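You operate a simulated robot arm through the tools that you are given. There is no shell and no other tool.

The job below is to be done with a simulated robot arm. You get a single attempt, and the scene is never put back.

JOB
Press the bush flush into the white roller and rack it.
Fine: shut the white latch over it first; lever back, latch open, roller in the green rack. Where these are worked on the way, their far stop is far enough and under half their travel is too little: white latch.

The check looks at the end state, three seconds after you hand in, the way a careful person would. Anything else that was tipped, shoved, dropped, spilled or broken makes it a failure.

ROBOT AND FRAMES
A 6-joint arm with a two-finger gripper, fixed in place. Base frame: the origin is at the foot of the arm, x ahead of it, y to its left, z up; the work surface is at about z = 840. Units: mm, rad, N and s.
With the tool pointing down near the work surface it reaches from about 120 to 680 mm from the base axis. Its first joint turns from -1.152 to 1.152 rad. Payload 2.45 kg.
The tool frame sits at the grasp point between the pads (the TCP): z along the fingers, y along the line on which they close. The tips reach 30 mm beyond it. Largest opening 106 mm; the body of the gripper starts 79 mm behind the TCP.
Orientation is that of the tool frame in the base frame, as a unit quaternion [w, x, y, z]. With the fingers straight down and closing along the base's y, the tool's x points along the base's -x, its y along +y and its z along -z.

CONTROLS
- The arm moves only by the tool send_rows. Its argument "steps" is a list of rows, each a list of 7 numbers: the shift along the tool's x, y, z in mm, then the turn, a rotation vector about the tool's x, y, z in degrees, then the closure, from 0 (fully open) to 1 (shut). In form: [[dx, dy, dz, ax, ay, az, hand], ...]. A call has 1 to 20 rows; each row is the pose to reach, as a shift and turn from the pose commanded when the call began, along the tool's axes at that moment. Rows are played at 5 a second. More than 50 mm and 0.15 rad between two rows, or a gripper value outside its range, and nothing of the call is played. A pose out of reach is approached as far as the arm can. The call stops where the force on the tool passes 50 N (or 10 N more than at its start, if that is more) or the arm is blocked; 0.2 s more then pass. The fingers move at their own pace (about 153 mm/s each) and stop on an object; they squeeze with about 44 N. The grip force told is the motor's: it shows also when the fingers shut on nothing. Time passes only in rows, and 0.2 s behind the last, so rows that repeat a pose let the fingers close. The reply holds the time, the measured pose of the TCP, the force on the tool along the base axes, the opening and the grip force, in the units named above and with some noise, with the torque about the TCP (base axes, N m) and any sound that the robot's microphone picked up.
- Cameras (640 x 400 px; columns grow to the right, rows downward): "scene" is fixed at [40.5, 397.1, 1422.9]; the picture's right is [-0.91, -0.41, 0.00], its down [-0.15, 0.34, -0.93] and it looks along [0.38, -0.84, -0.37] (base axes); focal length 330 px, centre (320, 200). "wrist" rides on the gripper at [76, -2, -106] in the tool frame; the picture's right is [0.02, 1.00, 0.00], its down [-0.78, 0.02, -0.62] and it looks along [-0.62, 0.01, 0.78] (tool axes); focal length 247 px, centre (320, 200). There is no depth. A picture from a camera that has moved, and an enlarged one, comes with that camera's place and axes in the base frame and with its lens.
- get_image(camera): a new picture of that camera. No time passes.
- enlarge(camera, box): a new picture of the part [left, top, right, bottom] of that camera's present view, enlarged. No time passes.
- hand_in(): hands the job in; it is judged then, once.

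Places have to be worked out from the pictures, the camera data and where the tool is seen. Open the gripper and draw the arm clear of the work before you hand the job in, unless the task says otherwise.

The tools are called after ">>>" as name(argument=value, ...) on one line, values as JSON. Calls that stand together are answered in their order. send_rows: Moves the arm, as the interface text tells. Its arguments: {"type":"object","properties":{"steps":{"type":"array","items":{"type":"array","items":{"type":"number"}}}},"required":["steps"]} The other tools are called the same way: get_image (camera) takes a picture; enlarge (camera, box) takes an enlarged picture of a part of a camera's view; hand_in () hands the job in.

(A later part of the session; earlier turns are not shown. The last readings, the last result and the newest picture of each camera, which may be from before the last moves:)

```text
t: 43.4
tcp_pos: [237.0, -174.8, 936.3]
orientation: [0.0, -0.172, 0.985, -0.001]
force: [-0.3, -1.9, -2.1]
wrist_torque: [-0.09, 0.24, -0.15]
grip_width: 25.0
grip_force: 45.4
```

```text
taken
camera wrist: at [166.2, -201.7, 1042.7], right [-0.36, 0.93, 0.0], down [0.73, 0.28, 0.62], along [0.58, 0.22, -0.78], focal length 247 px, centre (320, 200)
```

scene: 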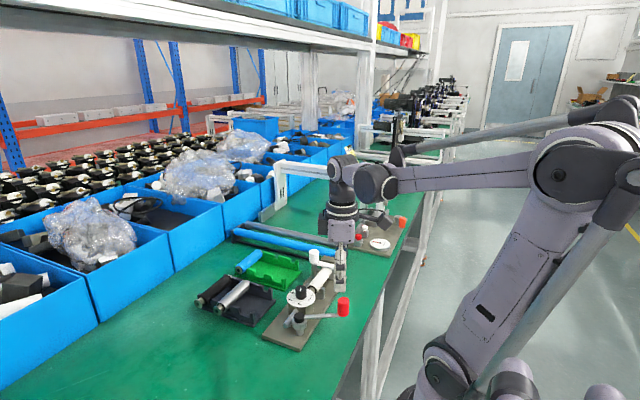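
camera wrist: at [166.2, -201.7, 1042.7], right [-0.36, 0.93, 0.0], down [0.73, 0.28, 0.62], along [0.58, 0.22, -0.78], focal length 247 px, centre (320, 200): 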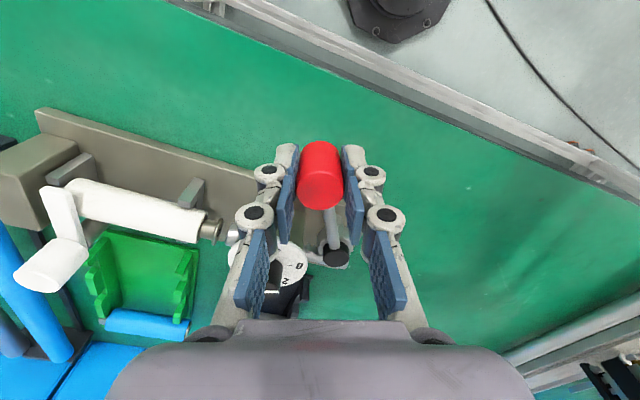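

Knob gripped at 25 mm. I start the clockwise arc about the pivot (tool-frame pivot ≈(-99.5,17.5)), turning the tool with the lever, 25° first.

>>> send_rows(steps=[[1.15, 8.74, 0, 0, 0, 5, 1], [1.53, 17.54, 0, 0, 0, 10, 1], [1.14, 26.35, 0, 0, 0, 15, 1], [-0.01, 35.09, 0, 0, 0, 20, 1], [-1.93, 43.69, 0, 0, 0, 25, 1], [-1.93, 43.69, 0, 0, 0, 25, 1]])

>>> get_image(camera="wrist")

>>> enlarge(camera="scene", box=[280, 245, 380, 335])

```text
t: 44.8
tcp_pos: [225.3, -131.5, 937.5]
orientation: [0.0, 0.046, 0.999, -0.001]
force: [5.1, -2.6, -35.0]
wrist_torque: [-0.09, -0.28, -0.34]
grip_width: 24.7
grip_force: 45.1
```

```text
taken
camera wrist: at [148.3, -126.6, 1043.6], right [0.07, 1.0, 0.0], down [0.78, -0.05, 0.62], along [0.62, -0.04, -0.78], focal length 247 px, centre (320, 200)
```

wrist: 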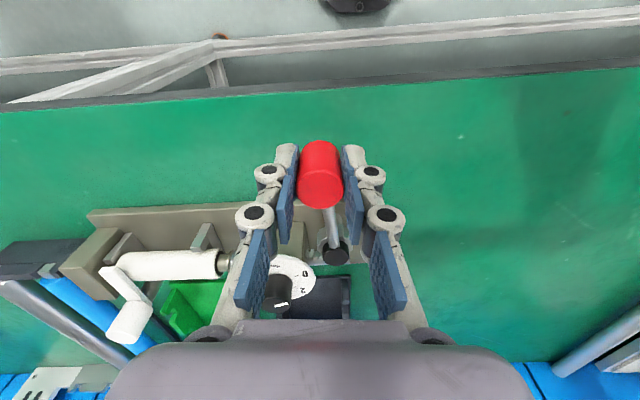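

```text
4.44 times, centred on (330, 290) of scene
camera zoom: at [40.8, 396.9, 1422.9], right [-0.91, -0.41, 0.0], down [-0.15, 0.34, -0.93], along [0.38, -0.84, -0.37], focal length 1468 px, centre (276, -200)
```

zoom: 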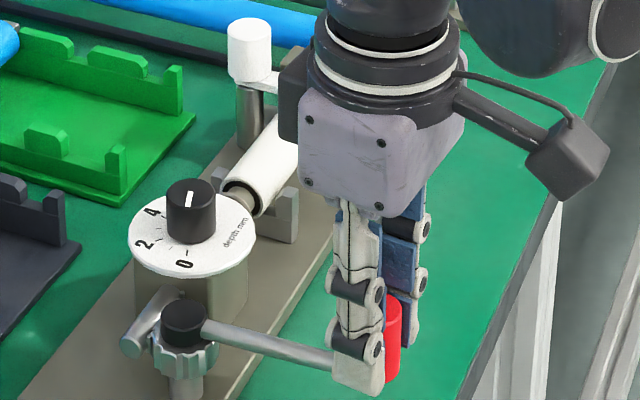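

The lever follows with low side force; only the height is ~1 mm off (Fz −35). I lower 0.9 mm and continue 30° more.

>>> send_rows(steps=[[0, 0, 0.9, 0, 0, 0, 1], [1.15, 8.74, 0.9, 0, 0, 5, 1], [1.53, 17.54, 0.9, 0, 0, 10, 1], [1.14, 26.35, 0.9, 0, 0, 15, 1], [-0.01, 35.09, 0.9, 0, 0, 20, 1], [-1.93, 43.69, 0.9, 0, 0, 25, 1], [-4.58, 52.1, 0.9, 0, 0, 30, 1], [-4.58, 52.1, 0.9, 0, 0, 30, 1]])

>>> get_image(camera="wrist")

>>> enlarge(camera="scene", box=[280, 245, 380, 335])

```text
t: 46.6
tcp_pos: [233.2, -81.2, 936.3]
orientation: [0.003, 0.303, 0.953, -0.002]
force: [10.4, -10.4, 34.2]
wrist_torque: [-0.45, -0.33, -0.49]
grip_width: 25.2
grip_force: 44.8
```

```text
taken
camera wrist: at [170.3, -38.0, 1043.0], right [0.56, 0.83, 0.0], down [0.65, -0.43, 0.63], along [0.52, -0.35, -0.78], focal length 247 px, centre (320, 200)
```

wrist: 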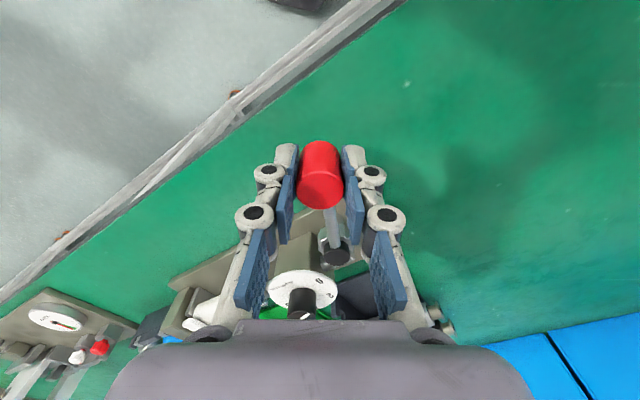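

```text
4.44 times, centred on (330, 290) of scene
camera zoom: at [40.5, 396.9, 1422.9], right [-0.91, -0.41, 0.0], down [-0.15, 0.34, -0.93], along [0.38, -0.84, -0.37], focal length 1468 px, centre (276, -200)
```

zoom: 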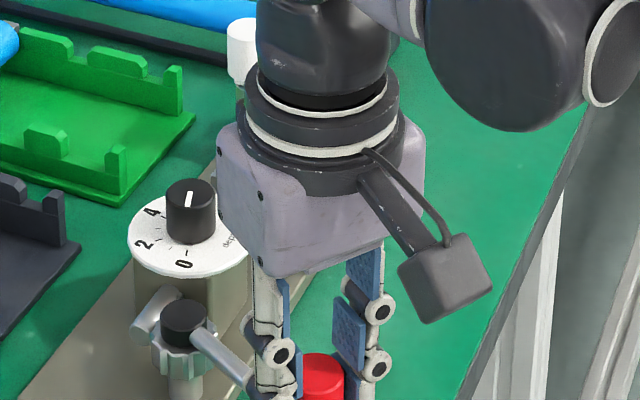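

55° turned with ~5 N tangential resistance. I raise 0.9 mm to clear the vertical load, and continue 25° more.

>>> send_rows(steps=[[0, 0, -0.9, 0, 0, 0, 1], [1.15, 8.74, -0.9, 0, 0, 5, 1], [1.53, 17.54, -0.9, 0, 0, 10, 1], [1.14, 26.35, -0.9, 0, 0, 15, 1], [-0.01, 35.09, -0.9, 0, 0, 20, 1], [-1.93, 43.69, -0.9, 0, 0, 25, 1], [-1.93, 43.69, -0.9, 0, 0, 25, 1]])

>>> get_image(camera="wrist")

>>> enlarge(camera="scene", box=[280, 245, 380, 335])

```text
t: 47.6
tcp_pos: [240.1, -69.6, 936.2]
orientation: [-0.001, 0.411, 0.911, -0.016]
force: [-5.0, -12.2, 2.5]
wrist_torque: [0.35, 0.12, 0.39]
grip_width: 25.0
grip_force: 44.6
stopped in row 4: the force on the tool passed its limit at 58 N (the readings are from after the stop); the commanded pose is now the measured one
```

```text
taken
camera wrist: at [190.1, -10.0, 1041.8], right [0.73, 0.68, -0.03], down [0.54, -0.56, 0.63], along [0.41, -0.48, -0.78], focal length 247 px, centre (320, 200)
```

wrist: 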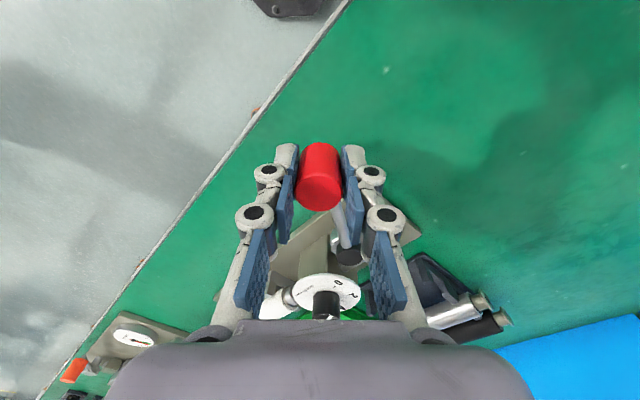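

```text
4.44 times, centred on (330, 290) of scene
camera zoom: at [40.3, 396.8, 1423.0], right [-0.91, -0.41, 0.0], down [-0.15, 0.34, -0.93], along [0.38, -0.84, -0.37], focal length 1468 px, centre (276, -200)
```

zoom: 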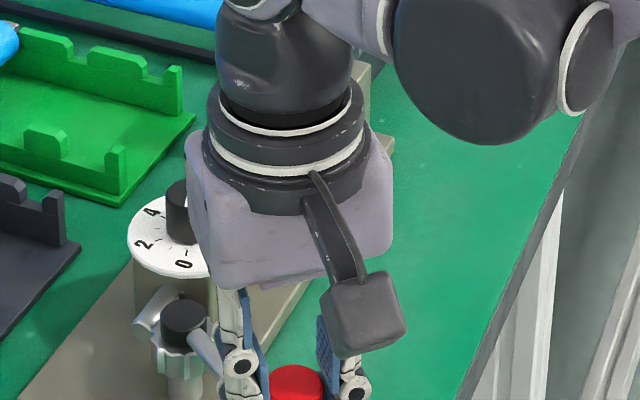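

It stopped at ~58 N with the lever ~62° round: the bush is probably starting to press. I zoom in on what can be seen of the ram and roller.

>>> enlarge(camera="wrist", box=[240, 220, 400, 330])

>>> enlarge(camera="scene", box=[300, 240, 370, 300])

```text
3.64 times, centred on (320, 275) of wrist
camera zoom: at [190.1, -10.0, 1041.8], right [0.73, 0.68, -0.03], down [0.54, -0.56, 0.63], along [0.41, -0.48, -0.78], focal length 898 px, centre (320, -73)
```

zoom: 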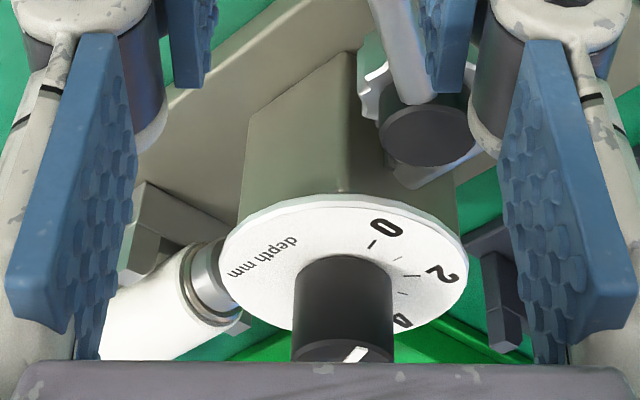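

```text
6.67 times, centred on (335, 270) of scene
camera zoom: at [40.3, 396.8, 1423.0], right [-0.91, -0.41, 0.0], down [-0.15, 0.34, -0.93], along [0.38, -0.84, -0.37], focal length 2201 px, centre (220, -267)
```

zoom: 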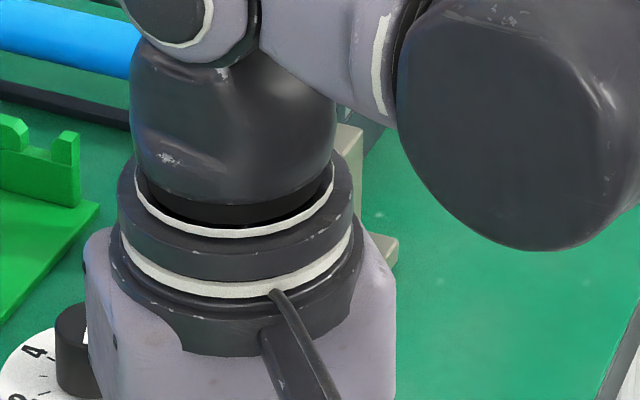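

The bush flange looks nearly down to the roller end already. I zoom more closely.

>>> enlarge(camera="wrist", box=[270, 275, 310, 310])

```text
11.43 times, centred on (290, 292) of wrist
camera zoom: at [190.1, -10.0, 1041.8], right [0.73, 0.68, -0.03], down [0.54, -0.56, 0.63], along [0.41, -0.48, -0.78], focal length 2823 px, centre (663, -857)
```

zoom: 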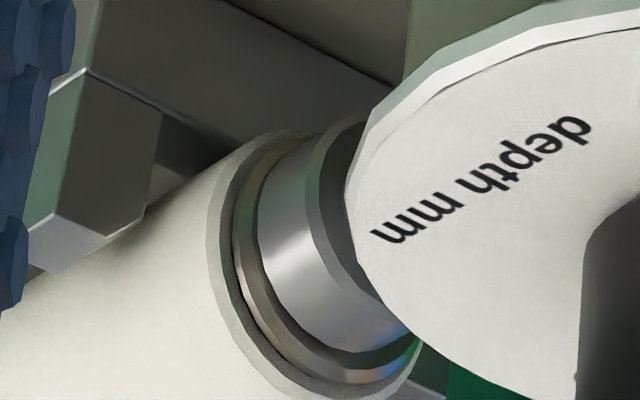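

The flange is still ~1.5–2 mm proud. I push on slowly along the tangent in 1 mm steps, also undoing the ~2° tool tilt from the stop.

>>> send_rows(steps=[[0.3, 0.95, 0, -0.5, 0.2, 0.6, 1], [0.55, 1.9, 0, -1.0, 0.4, 1.1, 1], [0.7, 2.4, 0, -1.4, 0.5, 1.4, 1], [0.7, 2.4, 0, -1.7, 0.6, 1.4, 1]])

>>> enlarge(camera="wrist", box=[270, 275, 310, 310])

```text
t: 48.6
tcp_pos: [241.0, -69.5, 935.4]
orientation: [-0.001, 0.424, 0.906, -0.005]
force: [-23.9, -25.5, -3.5]
wrist_torque: [-1.27, 0.17, 0.06]
grip_width: 24.7
grip_force: 45.0
```

```text
11.43 times, centred on (290, 292) of wrist
camera zoom: at [190.4, -10.8, 1042.4], right [0.75, 0.66, -0.01], down [0.52, -0.58, 0.62], along [0.4, -0.48, -0.78], focal length 2823 px, centre (663, -857)
```

zoom: 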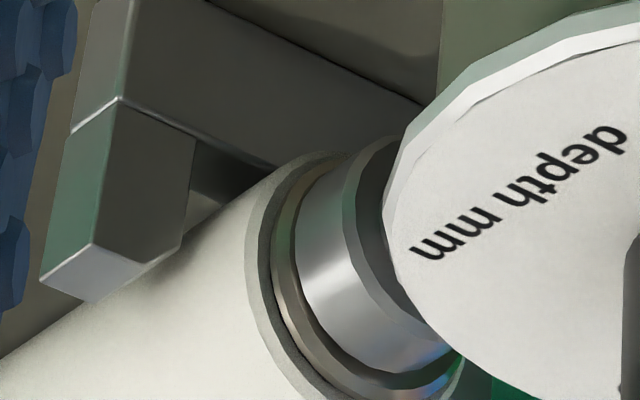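

The tool commanded 2.5 mm further but barely moved, with ~34 N tangential: it's near or at the stop. I lean in another 0.8 mm (≈45 N) and hold a moment to make sure it is fully home.

>>> send_rows(steps=[[0.25, 0.8, 0, 0, 0, 0.3, 1], [0.25, 0.8, 0, 0, 0, 0.3, 1], [0.25, 0.8, 0, 0, 0, 0.3, 1], [0.25, 0.8, 0, 0, 0, 0.3, 1]])

>>> enlarge(camera="wrist", box=[270, 275, 310, 310])

```text
t: 49.6
tcp_pos: [241.1, -69.4, 936.3]
orientation: [-0.003, 0.425, 0.905, -0.007]
force: [-30.1, -30.4, -0.9]
wrist_torque: [-0.94, 0.35, 0.05]
grip_width: 24.9
grip_force: 45.3
```

```text
11.43 times, centred on (290, 292) of wrist
camera zoom: at [191.3, -10.3, 1042.6], right [0.76, 0.66, -0.01], down [0.52, -0.58, 0.62], along [0.4, -0.48, -0.78], focal length 2823 px, centre (663, -857)
```

zoom: 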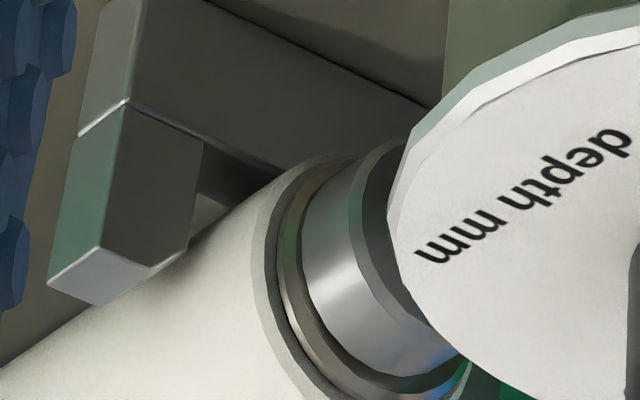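

Still no motion at ~42 N: it's on the hard stop, and the flange ring looks level with the roller's rim. I now swing the lever back, 30° first.

>>> send_rows(steps=[[-0.8, -2.4, 0, 0, 0, 0, 1], [-4.7, -12.2, 0, 0, 0, -6, 1], [-9.6, -21.6, 0, 0, 0, -12, 1], [-15.5, -30.5, 0, 0, 0, -18, 1], [-22.3, -38.6, 0, 0, 0, -24, 1], [-29.9, -46.1, 0, 0, 0, -30, 1], [-29.9, -46.1, 0, 0, 0, -30, 1]])

>>> get_image(camera="wrist")

>>> enlarge(camera="scene", box=[280, 245, 380, 335])

```text
t: 51.2
tcp_pos: [224.4, -117.7, 936.6]
orientation: [-0.003, 0.175, 0.985, 0.002]
force: [-15.7, 2.3, 32.7]
wrist_torque: [0.12, 0.9, 0.1]
grip_width: 24.6
grip_force: 45.1
```

```text
taken
camera wrist: at [152.7, -92.8, 1042.9], right [0.32, 0.95, 0.0], down [0.74, -0.26, 0.62], along [0.58, -0.2, -0.79], focal length 247 px, centre (320, 200)
```

wrist: 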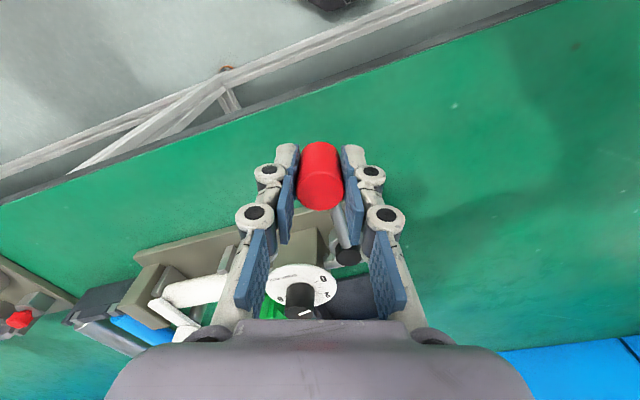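

```text
4.44 times, centred on (330, 290) of scene
camera zoom: at [39.8, 397.2, 1422.8], right [-0.91, -0.41, 0.0], down [-0.15, 0.34, -0.93], along [0.38, -0.84, -0.37], focal length 1468 px, centre (276, -200)
```

zoom: 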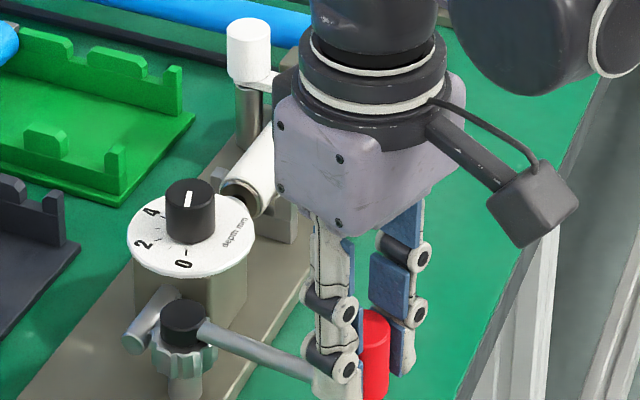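

Lever swings back smoothly. I lift 0.9 mm, ease outward 0.5 mm, and return it the remaining ~33°.

>>> send_rows(steps=[[0.5, -0.15, -0.9, 0, 0, 0, 1], [-3.3, -10.3, -0.9, 0, 0, -6, 1], [-8.1, -19.9, -0.9, 0, 0, -12, 1], [-13.9, -29.0, -0.9, 0, 0, -18, 1], [-20.6, -37.5, -0.9, 0, 0, -24, 1], [-28.1, -45.2, -0.9, 0, 0, -30, 1], [-32.2, -48.8, -0.9, 0, 0, -33, 1], [-32.2, -48.8, -0.9, 0, 0, -33, 1]])

>>> get_image(camera="wrist")

>>> enlarge(camera="scene", box=[280, 245, 380, 335])

```text
t: 53.0
tcp_pos: [238.3, -175.6, 936.3]
orientation: [-0.002, -0.112, 0.994, 0.0]
force: [-17.6, -4.9, -16.2]
wrist_torque: [-0.17, 1.0, 0.42]
grip_width: 24.8
grip_force: 45.2
```

```text
taken
camera wrist: at [164.6, -193.9, 1043.6], right [-0.24, 0.97, 0.0], down [0.76, 0.19, 0.62], along [0.6, 0.15, -0.79], focal length 247 px, centre (320, 200)
```

wrist: 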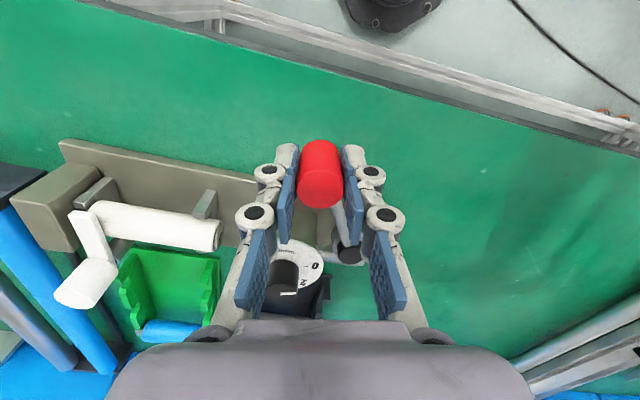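

```text
4.44 times, centred on (330, 290) of scene
camera zoom: at [40.2, 396.9, 1423.0], right [-0.91, -0.41, 0.0], down [-0.15, 0.34, -0.93], along [0.38, -0.84, -0.37], focal length 1468 px, centre (276, -200)
```

zoom: 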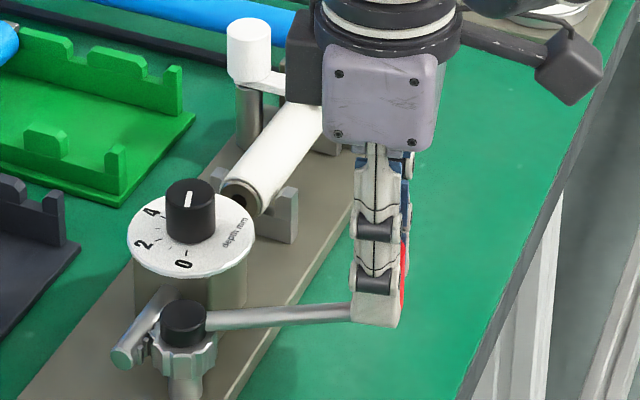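

The lever is back at (238,-175.6), its starting place. I release, rise, and inspect lever and bush.

>>> send_rows(steps=[[0, 0, 0, 0, 0, 0, 0.7], [0, 0, 0, 0, 0, 0, 0.5], [0, 0, 0, 0, 0, 0, 0.5], [0, 0, -20, 0, 0, 0, 0.5], [0, 0, -50, 0, 0, 0, 0.5], [0, 0, -85, 0, 0, 0, 0.5], [0, 0, -85, 0, 0, 0, 0.5]])

>>> get_image(camera="wrist")

>>> enlarge(camera="scene", box=[260, 240, 360, 350])

>>> enlarge(camera="scene", box=[310, 270, 345, 300])

>>> enlarge(camera="wrist", box=[90, 130, 270, 230])

```text
t: 54.6
tcp_pos: [241.6, -174.2, 1021.7]
orientation: [0.001, -0.112, 0.994, 0.002]
force: [0.5, 0.0, 0.9]
wrist_torque: [-0.01, 0.01, 0.0]
grip_width: 53.1
grip_force: 0.1
```

```text
taken
camera wrist: at [167.4, -193.4, 1128.1], right [-0.24, 0.97, 0.0], down [0.76, 0.19, 0.62], along [0.6, 0.15, -0.78], focal length 247 px, centre (320, 200)
```

wrist: 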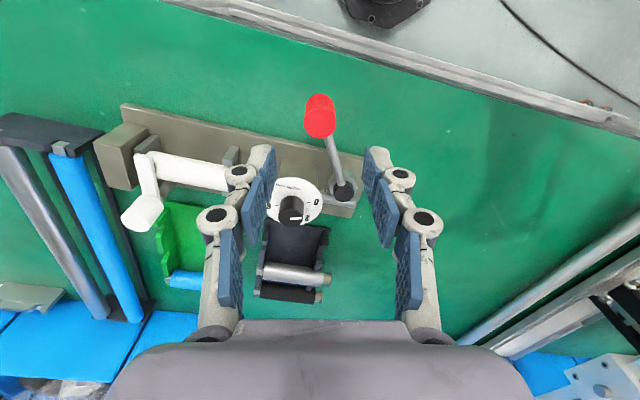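

```text
3.64 times, centred on (310, 295) of scene
camera zoom: at [40.5, 397.1, 1422.9], right [-0.91, -0.41, 0.0], down [-0.15, 0.34, -0.93], along [0.38, -0.84, -0.37], focal length 1201 px, centre (356, -146)
```

zoom: 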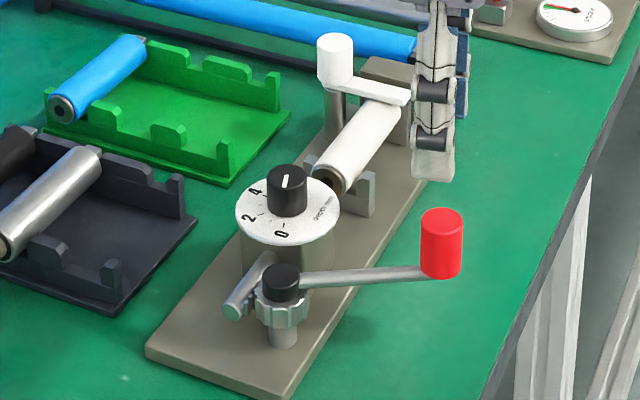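

```text
13.33 times, centred on (328, 285) of scene
camera zoom: at [40.5, 397.1, 1422.9], right [-0.91, -0.41, 0.0], down [-0.15, 0.34, -0.93], along [0.38, -0.84, -0.37], focal length 4402 px, centre (220, -933)
```

zoom: 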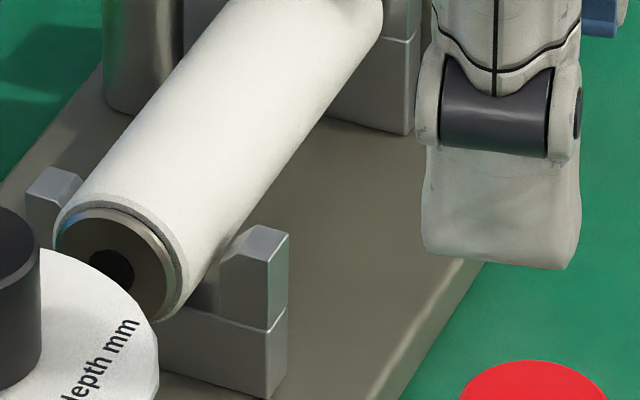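

```text
3.56 times, centred on (180, 180) of wrist
camera zoom: at [167.4, -193.4, 1128.1], right [-0.24, 0.97, 0.0], down [0.76, 0.19, 0.62], along [0.6, 0.15, -0.78], focal length 878 px, centre (818, 271)
```

zoom: 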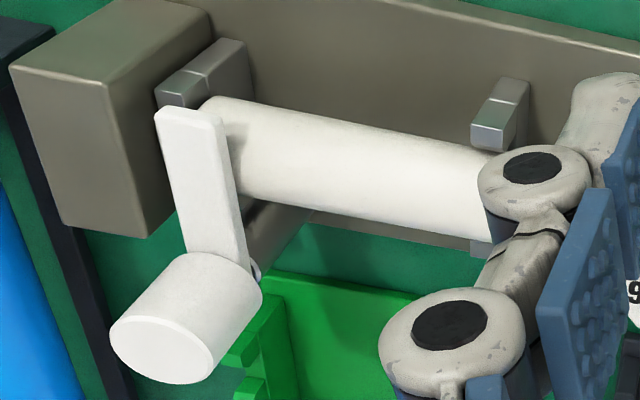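

The lever is exactly where it began. The flange may still be a touch proud, so I compare with the blue roller (a flush reference) at high zoom.

>>> enlarge(camera="scene", box=[228, 252, 256, 278])

>>> enlarge(camera="scene", box=[310, 280, 328, 298])

```text
15.38 times, centred on (242, 265) of scene
camera zoom: at [40.5, 397.1, 1422.9], right [-0.91, -0.41, 0.0], down [-0.15, 0.34, -0.93], along [0.38, -0.84, -0.37], focal length 5080 px, centre (1520, -800)
```

zoom: 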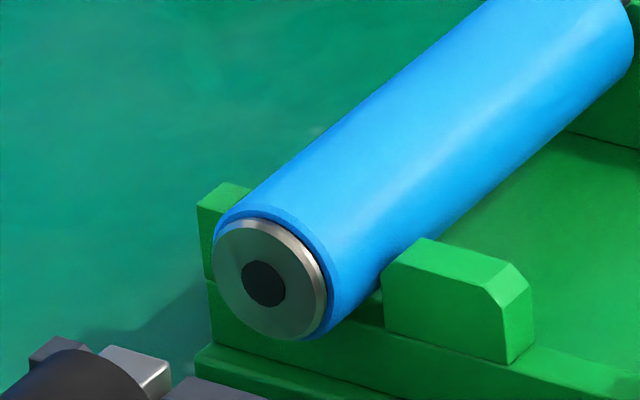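

```text
16.00 times, centred on (319, 289) of scene
camera zoom: at [40.5, 397.1, 1422.9], right [-0.91, -0.41, 0.0], down [-0.15, 0.34, -0.93], along [0.38, -0.84, -0.37], focal length 5283 px, centre (336, -1224)
```

zoom: 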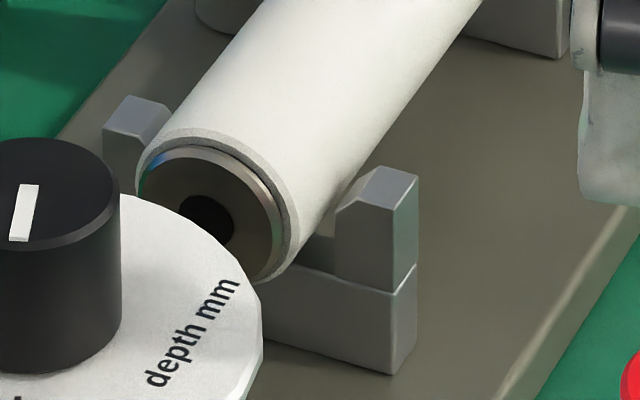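

The white bush looks very like the blue reference (flange bevel showing, thin gap). For a precise check I move to look straight down on the bush end from the wrist camera.

>>> send_rows(steps=[[-6.2, -10.6, 2.4, 0, 0, 7.92, 0.5], [-12.4, -21.1, 4.8, 0, 0, 15.8, 0.5], [-18.6, -31.7, 7.2, 0, 0, 23.7, 0.5], [-24.7, -42.3, 9.5, 0, 0, 31.7, 0.5], [-30.9, -52.8, 11.9, 0, 0, 39.6, 0.5], [-37.1, -63.4, 14.3, 0, 0, 47.5, 0.5], [-43.3, -74, 16.7, 0, 0, 55.4, 0.5], [-49.5, -84.6, 19.1, 0, 0, 63.3, 0.5], [-55.7, -95.1, 21.5, 0, 0, 71.2, 0.5], [-61.8, -105.7, 23.8, 0, 0, 79.2, 0.5], [-68, -116.3, 26.2, 0, 0, 87.1, 0.5], [-74.2, -126.8, 28.6, 0, 0, 95, 0.5], [-80.4, -137.4, 31, 0, 0, 102.9, 0.5], [-80.4, -137.4, 31, 0, 0, 102.9, 0.5]])

>>> get_image(camera="wrist")

>>> enlarge(camera="wrist", box=[290, 20, 350, 70])

>>> enlarge(camera="wrist", box=[560, 30, 640, 100])

```text
t: 57.6
tcp_pos: [349.2, -289.8, 991.2]
orientation: [-0.001, 0.709, 0.705, 0.001]
force: [0.9, 0.4, 0.5]
wrist_torque: [0.0, -0.02, 0.0]
grip_width: 53.2
grip_force: 0.0
```

```text
taken
camera wrist: at [347.0, -214.2, 1097.9], right [1.0, 0.02, 0.0], down [0.01, -0.79, 0.62], along [0.01, -0.62, -0.79], focal length 247 px, centre (320, 200)
```

wrist: 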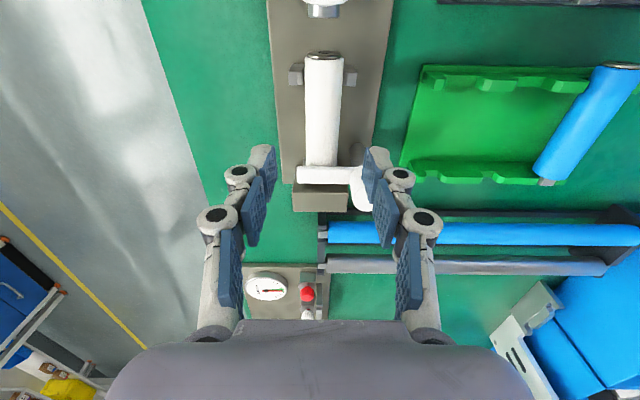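

```text
8.00 times, centred on (320, 45) of wrist
camera zoom: at [347.0, -214.2, 1097.9], right [1.0, 0.02, 0.0], down [0.01, -0.79, 0.62], along [0.01, -0.62, -0.79], focal length 1976 px, centre (320, 1440)
```

zoom: 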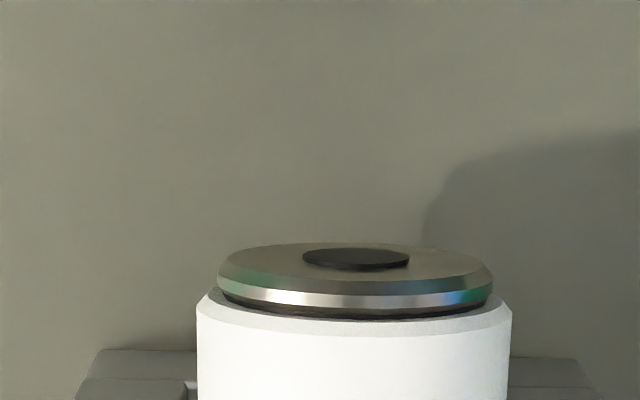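

```text
5.71 times, centred on (600, 65) of wrist
camera zoom: at [347.0, -214.2, 1097.9], right [1.0, 0.02, 0.0], down [0.01, -0.79, 0.62], along [0.01, -0.62, -0.79], focal length 1411 px, centre (-1280, 971)
```

zoom: 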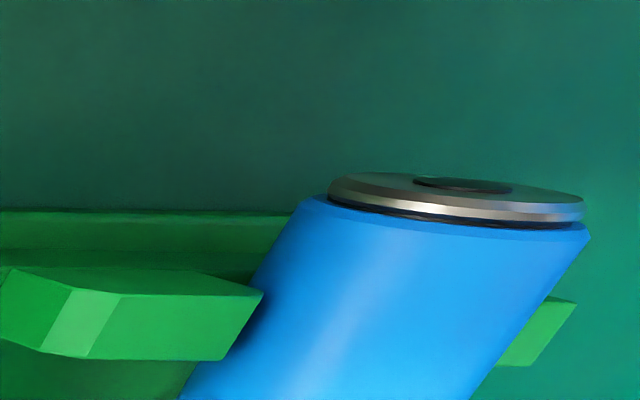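

Both flanges look seated the same way; I zoom deeper on both to compare the dark gap beneath.

>>> enlarge(camera="wrist", box=[302, 46, 344, 66])

>>> enlarge(camera="wrist", box=[598, 56, 640, 76])

```text
15.24 times, centred on (323, 56) of wrist
camera zoom: at [347.0, -214.2, 1097.9], right [1.0, 0.02, 0.0], down [0.01, -0.79, 0.62], along [0.01, -0.62, -0.79], focal length 3764 px, centre (274, 2394)
```

zoom: 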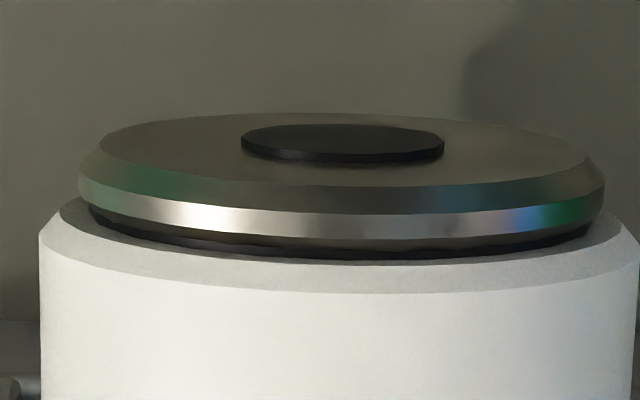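

```text
15.24 times, centred on (619, 66) of wrist
camera zoom: at [347.0, -214.2, 1097.9], right [1.0, 0.02, 0.0], down [0.01, -0.79, 0.62], along [0.01, -0.62, -0.79], focal length 3764 px, centre (-4236, 2242)
```

zoom: 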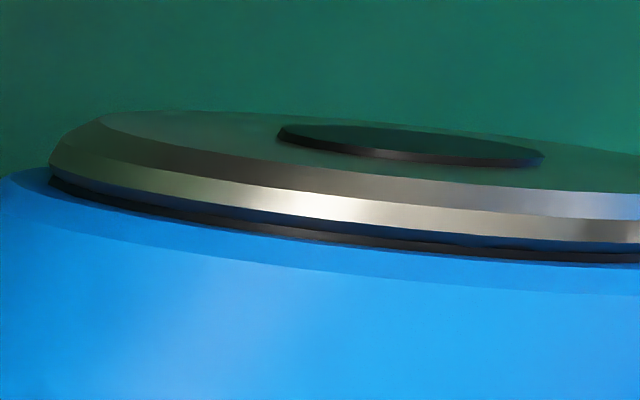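

Same seating as the blue reference: the bush is home. Now I go back to the latch knob with the fingers across y (as when I left it), to turn it open.

>>> send_rows(steps=[[-4, 3.4, 0, 0, 0, 8.2, 0.5], [-8, 6.7, 0, 0, 0, 16.4, 0.5], [-12, 10, 0, 0, 0, 24.6, 0.5], [-16, 13.4, 0, 0, 0, 32.8, 0.5], [-20, 16.8, 0, 0, 0, 41, 0.5], [-24, 20.2, 0, 0, 0, 49.2, 0.5], [-28, 23.5, 0, 0, 0, 57.4, 0.5], [-32, 26.9, 0, 0, 0, 65.6, 0.5], [-37, 31, 0, 0, 0, 73.8, 0.5], [-43, 36, 5, 0, 0, 82, 0.5], [-48, 40.3, 15, 0, 0, 90, 0.5], [-48, 40.3, 25, 0, 0, 90, 0.5], [-48, 40.3, 25, 0, 0, 90, 0.5]])

>>> get_image(camera="wrist")

>>> enlarge(camera="wrist", box=[240, 110, 400, 230])

```text
t: 60.4
tcp_pos: [390.7, -339.6, 964.6]
orientation: [-0.002, 1.0, -0.002, 0.0]
force: [-0.4, 0.1, -0.3]
wrist_torque: [-0.01, -0.03, 0.03]
grip_width: 53.1
grip_force: 0.0
```

```text
taken
camera wrist: at [465.7, -337.1, 1071.4], right [0.02, -1.0, 0.0], down [-0.78, -0.02, 0.62], along [-0.62, -0.01, -0.78], focal length 247 px, centre (320, 200)
```

wrist: 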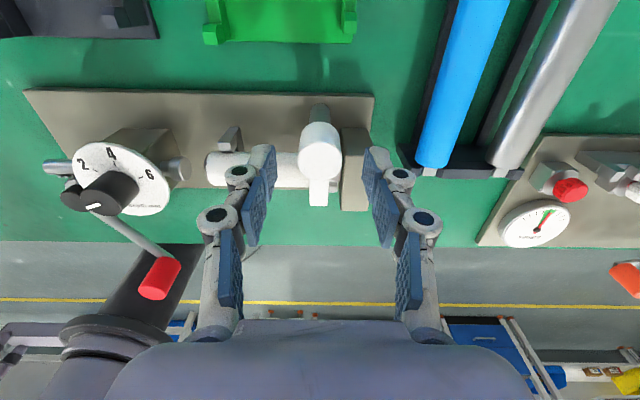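

```text
3.33 times, centred on (320, 170) of wrist
camera zoom: at [465.7, -337.1, 1071.4], right [0.02, -1.0, 0.0], down [-0.78, -0.02, 0.62], along [-0.62, -0.01, -0.78], focal length 823 px, centre (320, 300)
```

zoom: 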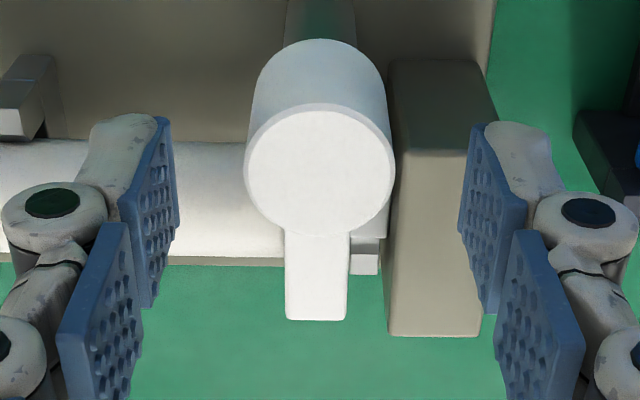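

The knob is centred again. I descend to the same height and grip it.

>>> send_rows(steps=[[0, 0, 12, 0, 0, 0, 0.5], [0, 0, 24, 0, 0, 0, 0.5], [0, 0, 24, 0, 0, 0, 0.7], [0, 0, 24, 0, 0, 0, 1], [0, 0, 24, 0, 0, 0, 1], [0, 0, 24, 0, 0, 0, 1]])

```text
t: 61.8
tcp_pos: [387.6, -339.0, 940.9]
orientation: [-0.002, 1.0, -0.001, 0.0]
force: [-4.3, 14.3, -2.9]
wrist_torque: [0.42, 0.02, 0.04]
grip_width: 27.6
grip_force: 45.2
```

Gripped at 27.6 mm. I turn it back (about tool −z) 32°, easing the 0.4 mm side offset.

>>> send_rows(steps=[[0, -0.4, 0, 0, 0, 0, 1], [0, -0.4, 0, 0, 0, -8, 1], [0, -0.4, 0, 0, 0, -16, 1], [0, -0.4, 0, 0, 0, -24, 1], [0, -0.4, 0, 0, 0, -32, 1], [0, -0.4, 0, 0, 0, -32, 1]])

>>> enlarge(camera="scene", box=[300, 230, 360, 290])

```text
t: 63.2
tcp_pos: [388.4, -339.7, 941.2]
orientation: [0.0, 0.962, 0.275, 0.001]
force: [7.1, -4.8, 30.5]
wrist_torque: [-0.52, 0.08, -0.01]
grip_width: 27.5
grip_force: 45.0
```

```text
6.67 times, centred on (330, 260) of scene
camera zoom: at [40.3, 397.3, 1422.8], right [-0.91, -0.41, 0.0], down [-0.15, 0.34, -0.93], along [0.38, -0.84, -0.37], focal length 2201 px, centre (253, -200)
```

zoom: 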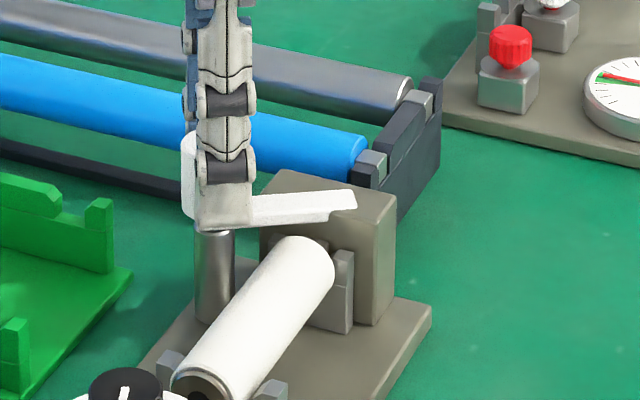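

Arm is swinging off; I raise 0.8 mm for the vertical load and turn 30° more.

>>> send_rows(steps=[[0, 0, -0.8, 0, 0, 0, 1], [0, 0, -0.8, 0, 0, -8, 1], [0, 0, -0.8, 0, 0, -16, 1], [0, 0, -0.8, 0, 0, -24, 1], [0, 0, -0.8, 0, 0, -30, 1], [0, 0, -0.8, 0, 0, -30, 1]])

```text
t: 64.6
tcp_pos: [389.3, -339.8, 940.6]
orientation: [0.001, 0.858, 0.514, 0.0]
force: [2.0, -18.9, -15.9]
wrist_torque: [-0.33, -0.18, -0.05]
grip_width: 27.1
grip_force: 44.6
```

62° undone. I shed side load and turn the last 28°.

>>> send_rows(steps=[[-0.4, 0.2, 0.4, 0, 0, 0, 1], [-0.4, 0.2, 0.4, 0, 0, -8, 1], [-0.4, 0.2, 0.4, 0, 0, -16, 1], [-0.4, 0.2, 0.4, 0, 0, -24, 1], [-0.4, 0.2, 0.4, 0, 0, -28, 1], [-0.4, 0.2, 0.4, 0, 0, -28, 1]])

>>> enlarge(camera="scene", box=[300, 230, 360, 290])

>>> get_image(camera="wrist")

```text
t: 66.0
tcp_pos: [390.6, -339.0, 942.7]
orientation: [0.0, 0.708, 0.706, 0.001]
force: [4.6, -20.9, -32.7]
wrist_torque: [-0.38, -0.07, 0.01]
grip_width: 27.3
grip_force: 44.7
```

```text
6.67 times, centred on (330, 260) of scene
camera zoom: at [41.0, 396.2, 1423.1], right [-0.91, -0.41, 0.0], down [-0.16, 0.34, -0.93], along [0.38, -0.84, -0.38], focal length 2201 px, centre (253, -200)
```

zoom: 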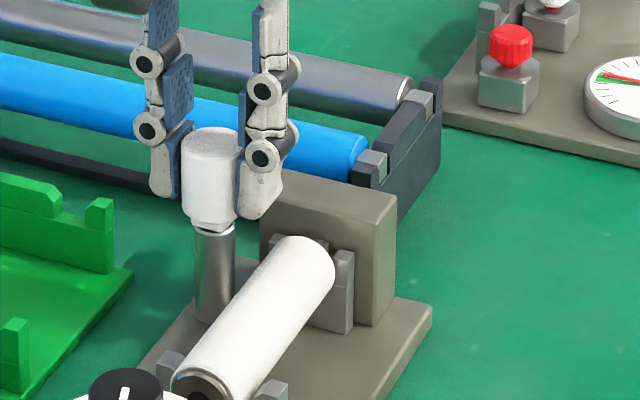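

```text
taken
camera wrist: at [388.0, -263.1, 1048.1], right [1.0, 0.02, 0.0], down [0.01, -0.78, 0.62], along [0.01, -0.62, -0.78], focal length 247 px, centre (320, 200)
```

wrist: 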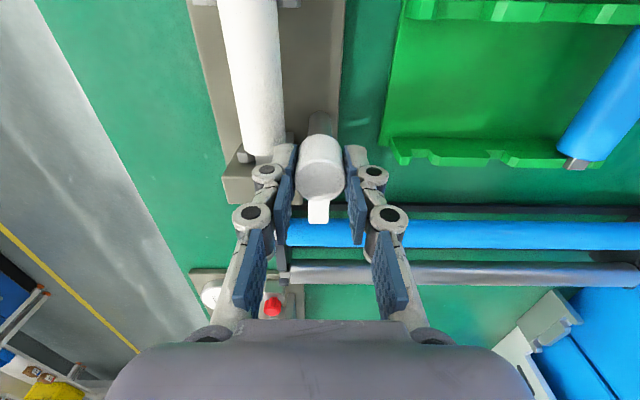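

The latch arm is back exactly at its original open position. I release and rise, then line up over the white roller.

>>> send_rows(steps=[[-0.5, 0, 0.8, 0, 0, -1.5, 1], [-0.5, 0, 0.8, 0, 0, -1.5, 0.7], [-0.5, 0, 0.8, 0, 0, -1.5, 0.5], [-0.5, 0, 0.8, 0, 0, -1.5, 0.5], [-0.5, 0, -20, 0, 0, 0, 0.5], [0, 0, -50, 0, 0, 0, 0.5], [0, 0, -50, 0, 0, 0, 0.5]])

>>> get_image(camera="wrist")

>>> enlarge(camera="wrist", box=[190, 0, 400, 240])

>>> enlarge(camera="scene", box=[280, 235, 360, 325])

```text
t: 67.6
tcp_pos: [390.9, -338.2, 992.2]
orientation: [-0.001, 0.708, 0.706, 0.001]
force: [-0.6, -0.9, -0.5]
wrist_torque: [-0.01, 0.01, 0.02]
grip_width: 52.9
grip_force: 0.0
```

```text
taken
camera wrist: at [389.1, -261.7, 1098.7], right [1.0, 0.02, 0.0], down [0.01, -0.79, 0.62], along [0.01, -0.62, -0.79], focal length 247 px, centre (320, 200)
```

wrist: 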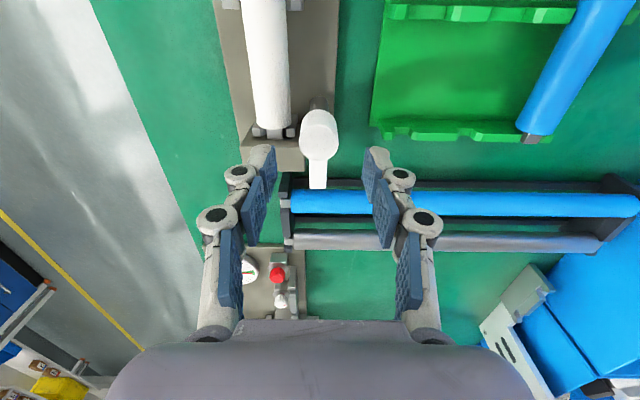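

```text
1.67 times, centred on (295, 120) of wrist
camera zoom: at [389.1, -261.7, 1098.7], right [1.0, 0.02, 0.0], down [0.01, -0.79, 0.62], along [0.01, -0.62, -0.79], focal length 412 px, centre (362, 333)
```

zoom: 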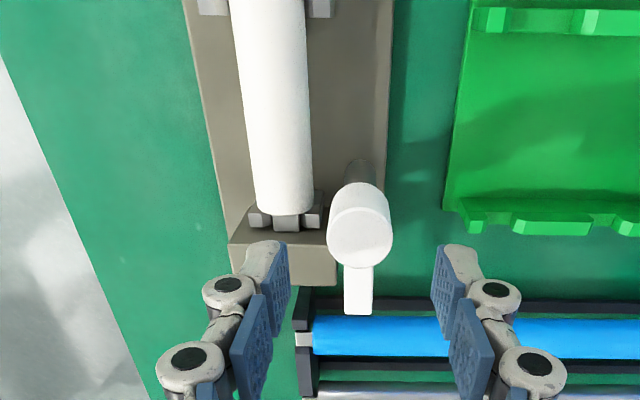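

```text
4.44 times, centred on (320, 280) of scene
camera zoom: at [40.5, 397.1, 1422.9], right [-0.91, -0.41, 0.0], down [-0.15, 0.34, -0.93], along [0.38, -0.84, -0.37], focal length 1468 px, centre (320, -156)
```

zoom: 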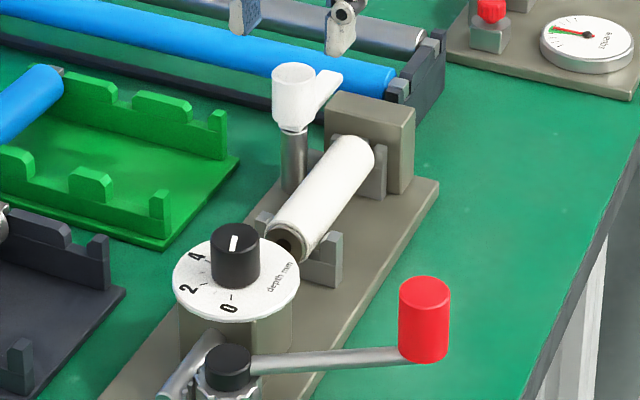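

Latch open, lever back, bush home. The roller slid ~5 mm to the anvil (body now y≈-343..-247). I move above it at (350,-292) and partly descend.

>>> send_rows(steps=[[16, -14, 0, 0, 0, 0, 0.5], [32, -28, 0, 0, 0, 0, 0.5], [46.3, -40.5, 0, 0, 0, 0, 0.5], [46.3, -40.5, 30, 0, 0, 0, 0.5], [46.3, -40.5, 50, 0, 0, 0, 0.5], [46.3, -40.5, 50, 0, 0, 0, 0.5]])

>>> get_image(camera="wrist")

>>> enlarge(camera="wrist", box=[230, 60, 410, 260])

```text
t: 69.0
tcp_pos: [350.1, -294.0, 942.1]
orientation: [-0.001, 0.707, 0.707, 0.001]
force: [0.8, -0.3, 0.1]
wrist_torque: [0.0, 0.01, -0.03]
grip_width: 53.1
grip_force: 0.0
```

```text
taken
camera wrist: at [348.2, -216.5, 1048.1], right [1.0, 0.02, 0.0], down [0.01, -0.79, 0.62], along [0.01, -0.62, -0.79], focal length 247 px, centre (320, 200)
```

wrist: 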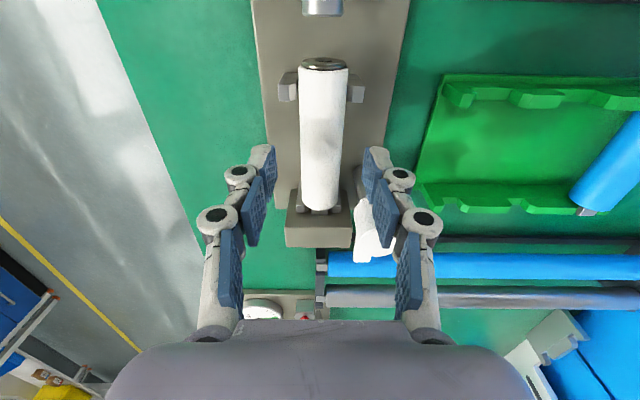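

```text
2.00 times, centred on (320, 160) of wrist
camera zoom: at [348.2, -216.5, 1048.1], right [1.0, 0.02, 0.0], down [0.01, -0.79, 0.62], along [0.01, -0.62, -0.79], focal length 494 px, centre (320, 280)
```

zoom: 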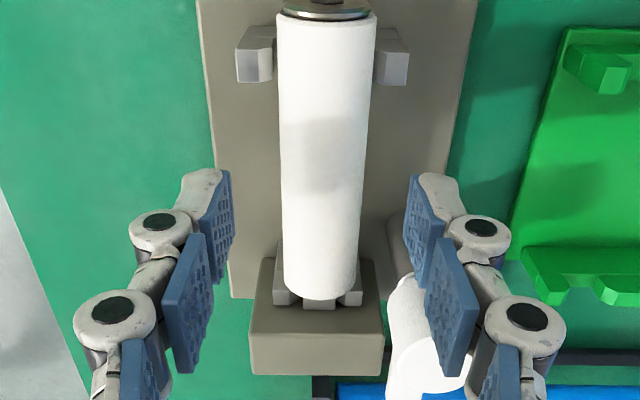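

The roller is ~1.2 mm to +x of the finger centre. I correct and descend to z≈891.

>>> send_rows(steps=[[0, 1.2, 15, 0, 0, 0, 0.5], [0, 1.2, 32, 0, 0, 0, 0.5], [0, 1.2, 45, 0, 0, 0, 0.5], [0, 1.2, 51, 0, 0, 0, 0.5], [0, 1.2, 51, 0, 0, 0, 0.5]])

>>> get_image(camera="wrist")

```text
t: 70.2
tcp_pos: [348.5, -292.0, 890.3]
orientation: [-0.001, 0.708, 0.706, 0.002]
force: [-0.3, -0.1, 0.2]
wrist_torque: [0.01, 0.02, 0.03]
grip_width: 53.2
grip_force: 0.0
```

```text
taken
camera wrist: at [346.9, -215.6, 996.7], right [1.0, 0.02, 0.0], down [0.01, -0.79, 0.62], along [0.01, -0.62, -0.79], focal length 247 px, centre (320, 200)
```

wrist: 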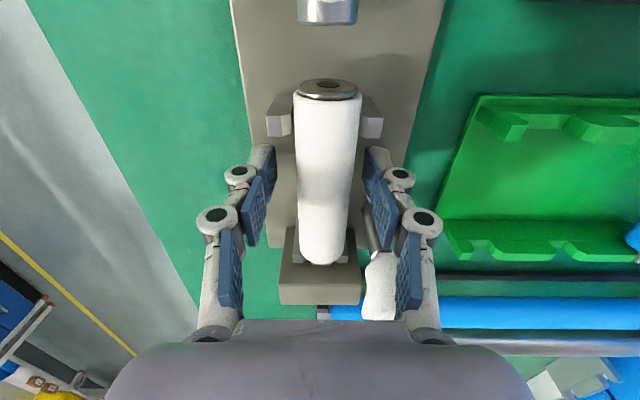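

The roller sits ~2.8 mm to +x of the grip centre at this height. I shift over and close.

>>> send_rows(steps=[[0, 1.4, 0, 0, 0, 0, 0.5], [0, 2.7, 0, 0, 0, 0, 0.5], [0, 2.7, 0, 0, 0, 0, 0.65], [0, 2.7, 0, 0, 0, 0, 0.7], [0, 2.7, 0, 0, 0, 0, 0.72]])

>>> get_image(camera="wrist")

```text
t: 71.4
tcp_pos: [351.6, -291.8, 890.2]
orientation: [-0.001, 0.708, 0.706, 0.001]
force: [0.2, 0.5, 0.8]
wrist_torque: [-0.01, -0.01, -0.01]
grip_width: 29.6
grip_force: 0.0
```

```text
taken
camera wrist: at [349.3, -215.9, 997.3], right [1.0, 0.02, 0.0], down [0.01, -0.79, 0.62], along [0.01, -0.62, -0.79], focal length 247 px, centre (320, 200)
```

wrist: 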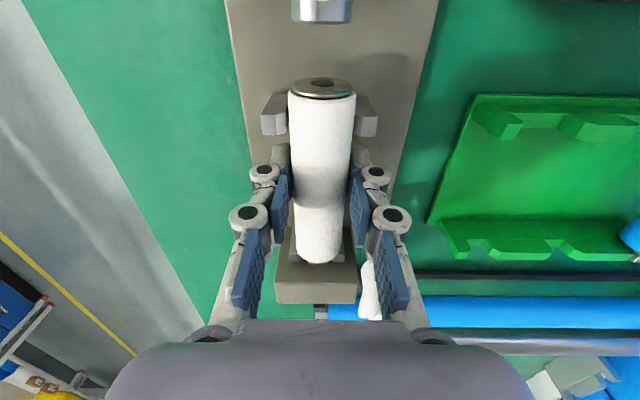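

Fingers are at 29.6 mm with no contact force, so they're centred. I close fully and lift slowly.

>>> send_rows(steps=[[0, 0, 0, 0, 0, 0, 1], [0, 0, 0, 0, 0, 0, 1], [0, 0, 0, 0, 0, 0, 1], [0, 0, -4, 0, 0, 0, 1], [0, 0, -10, 0, 0, 0, 1]])

>>> get_image(camera="wrist")

```text
t: 72.6
tcp_pos: [352.1, -292.7, 901.4]
orientation: [0.0, 0.708, 0.706, 0.001]
force: [-0.5, 1.2, -1.0]
wrist_torque: [0.0, -0.01, 0.01]
grip_width: 27.5
grip_force: 44.0
```

```text
taken
camera wrist: at [350.7, -216.6, 1006.8], right [1.0, 0.02, 0.0], down [0.01, -0.79, 0.62], along [0.01, -0.62, -0.79], focal length 247 px, centre (320, 200)
```

wrist: 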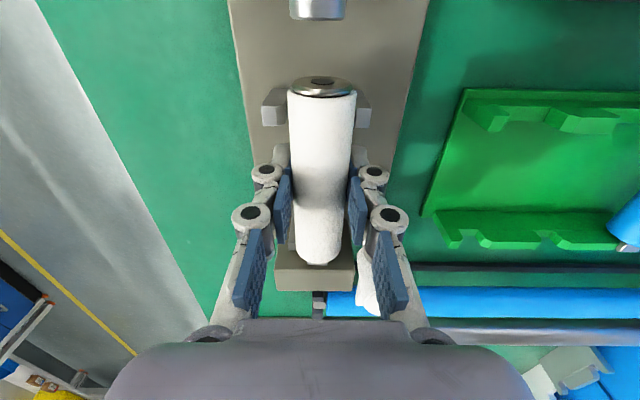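

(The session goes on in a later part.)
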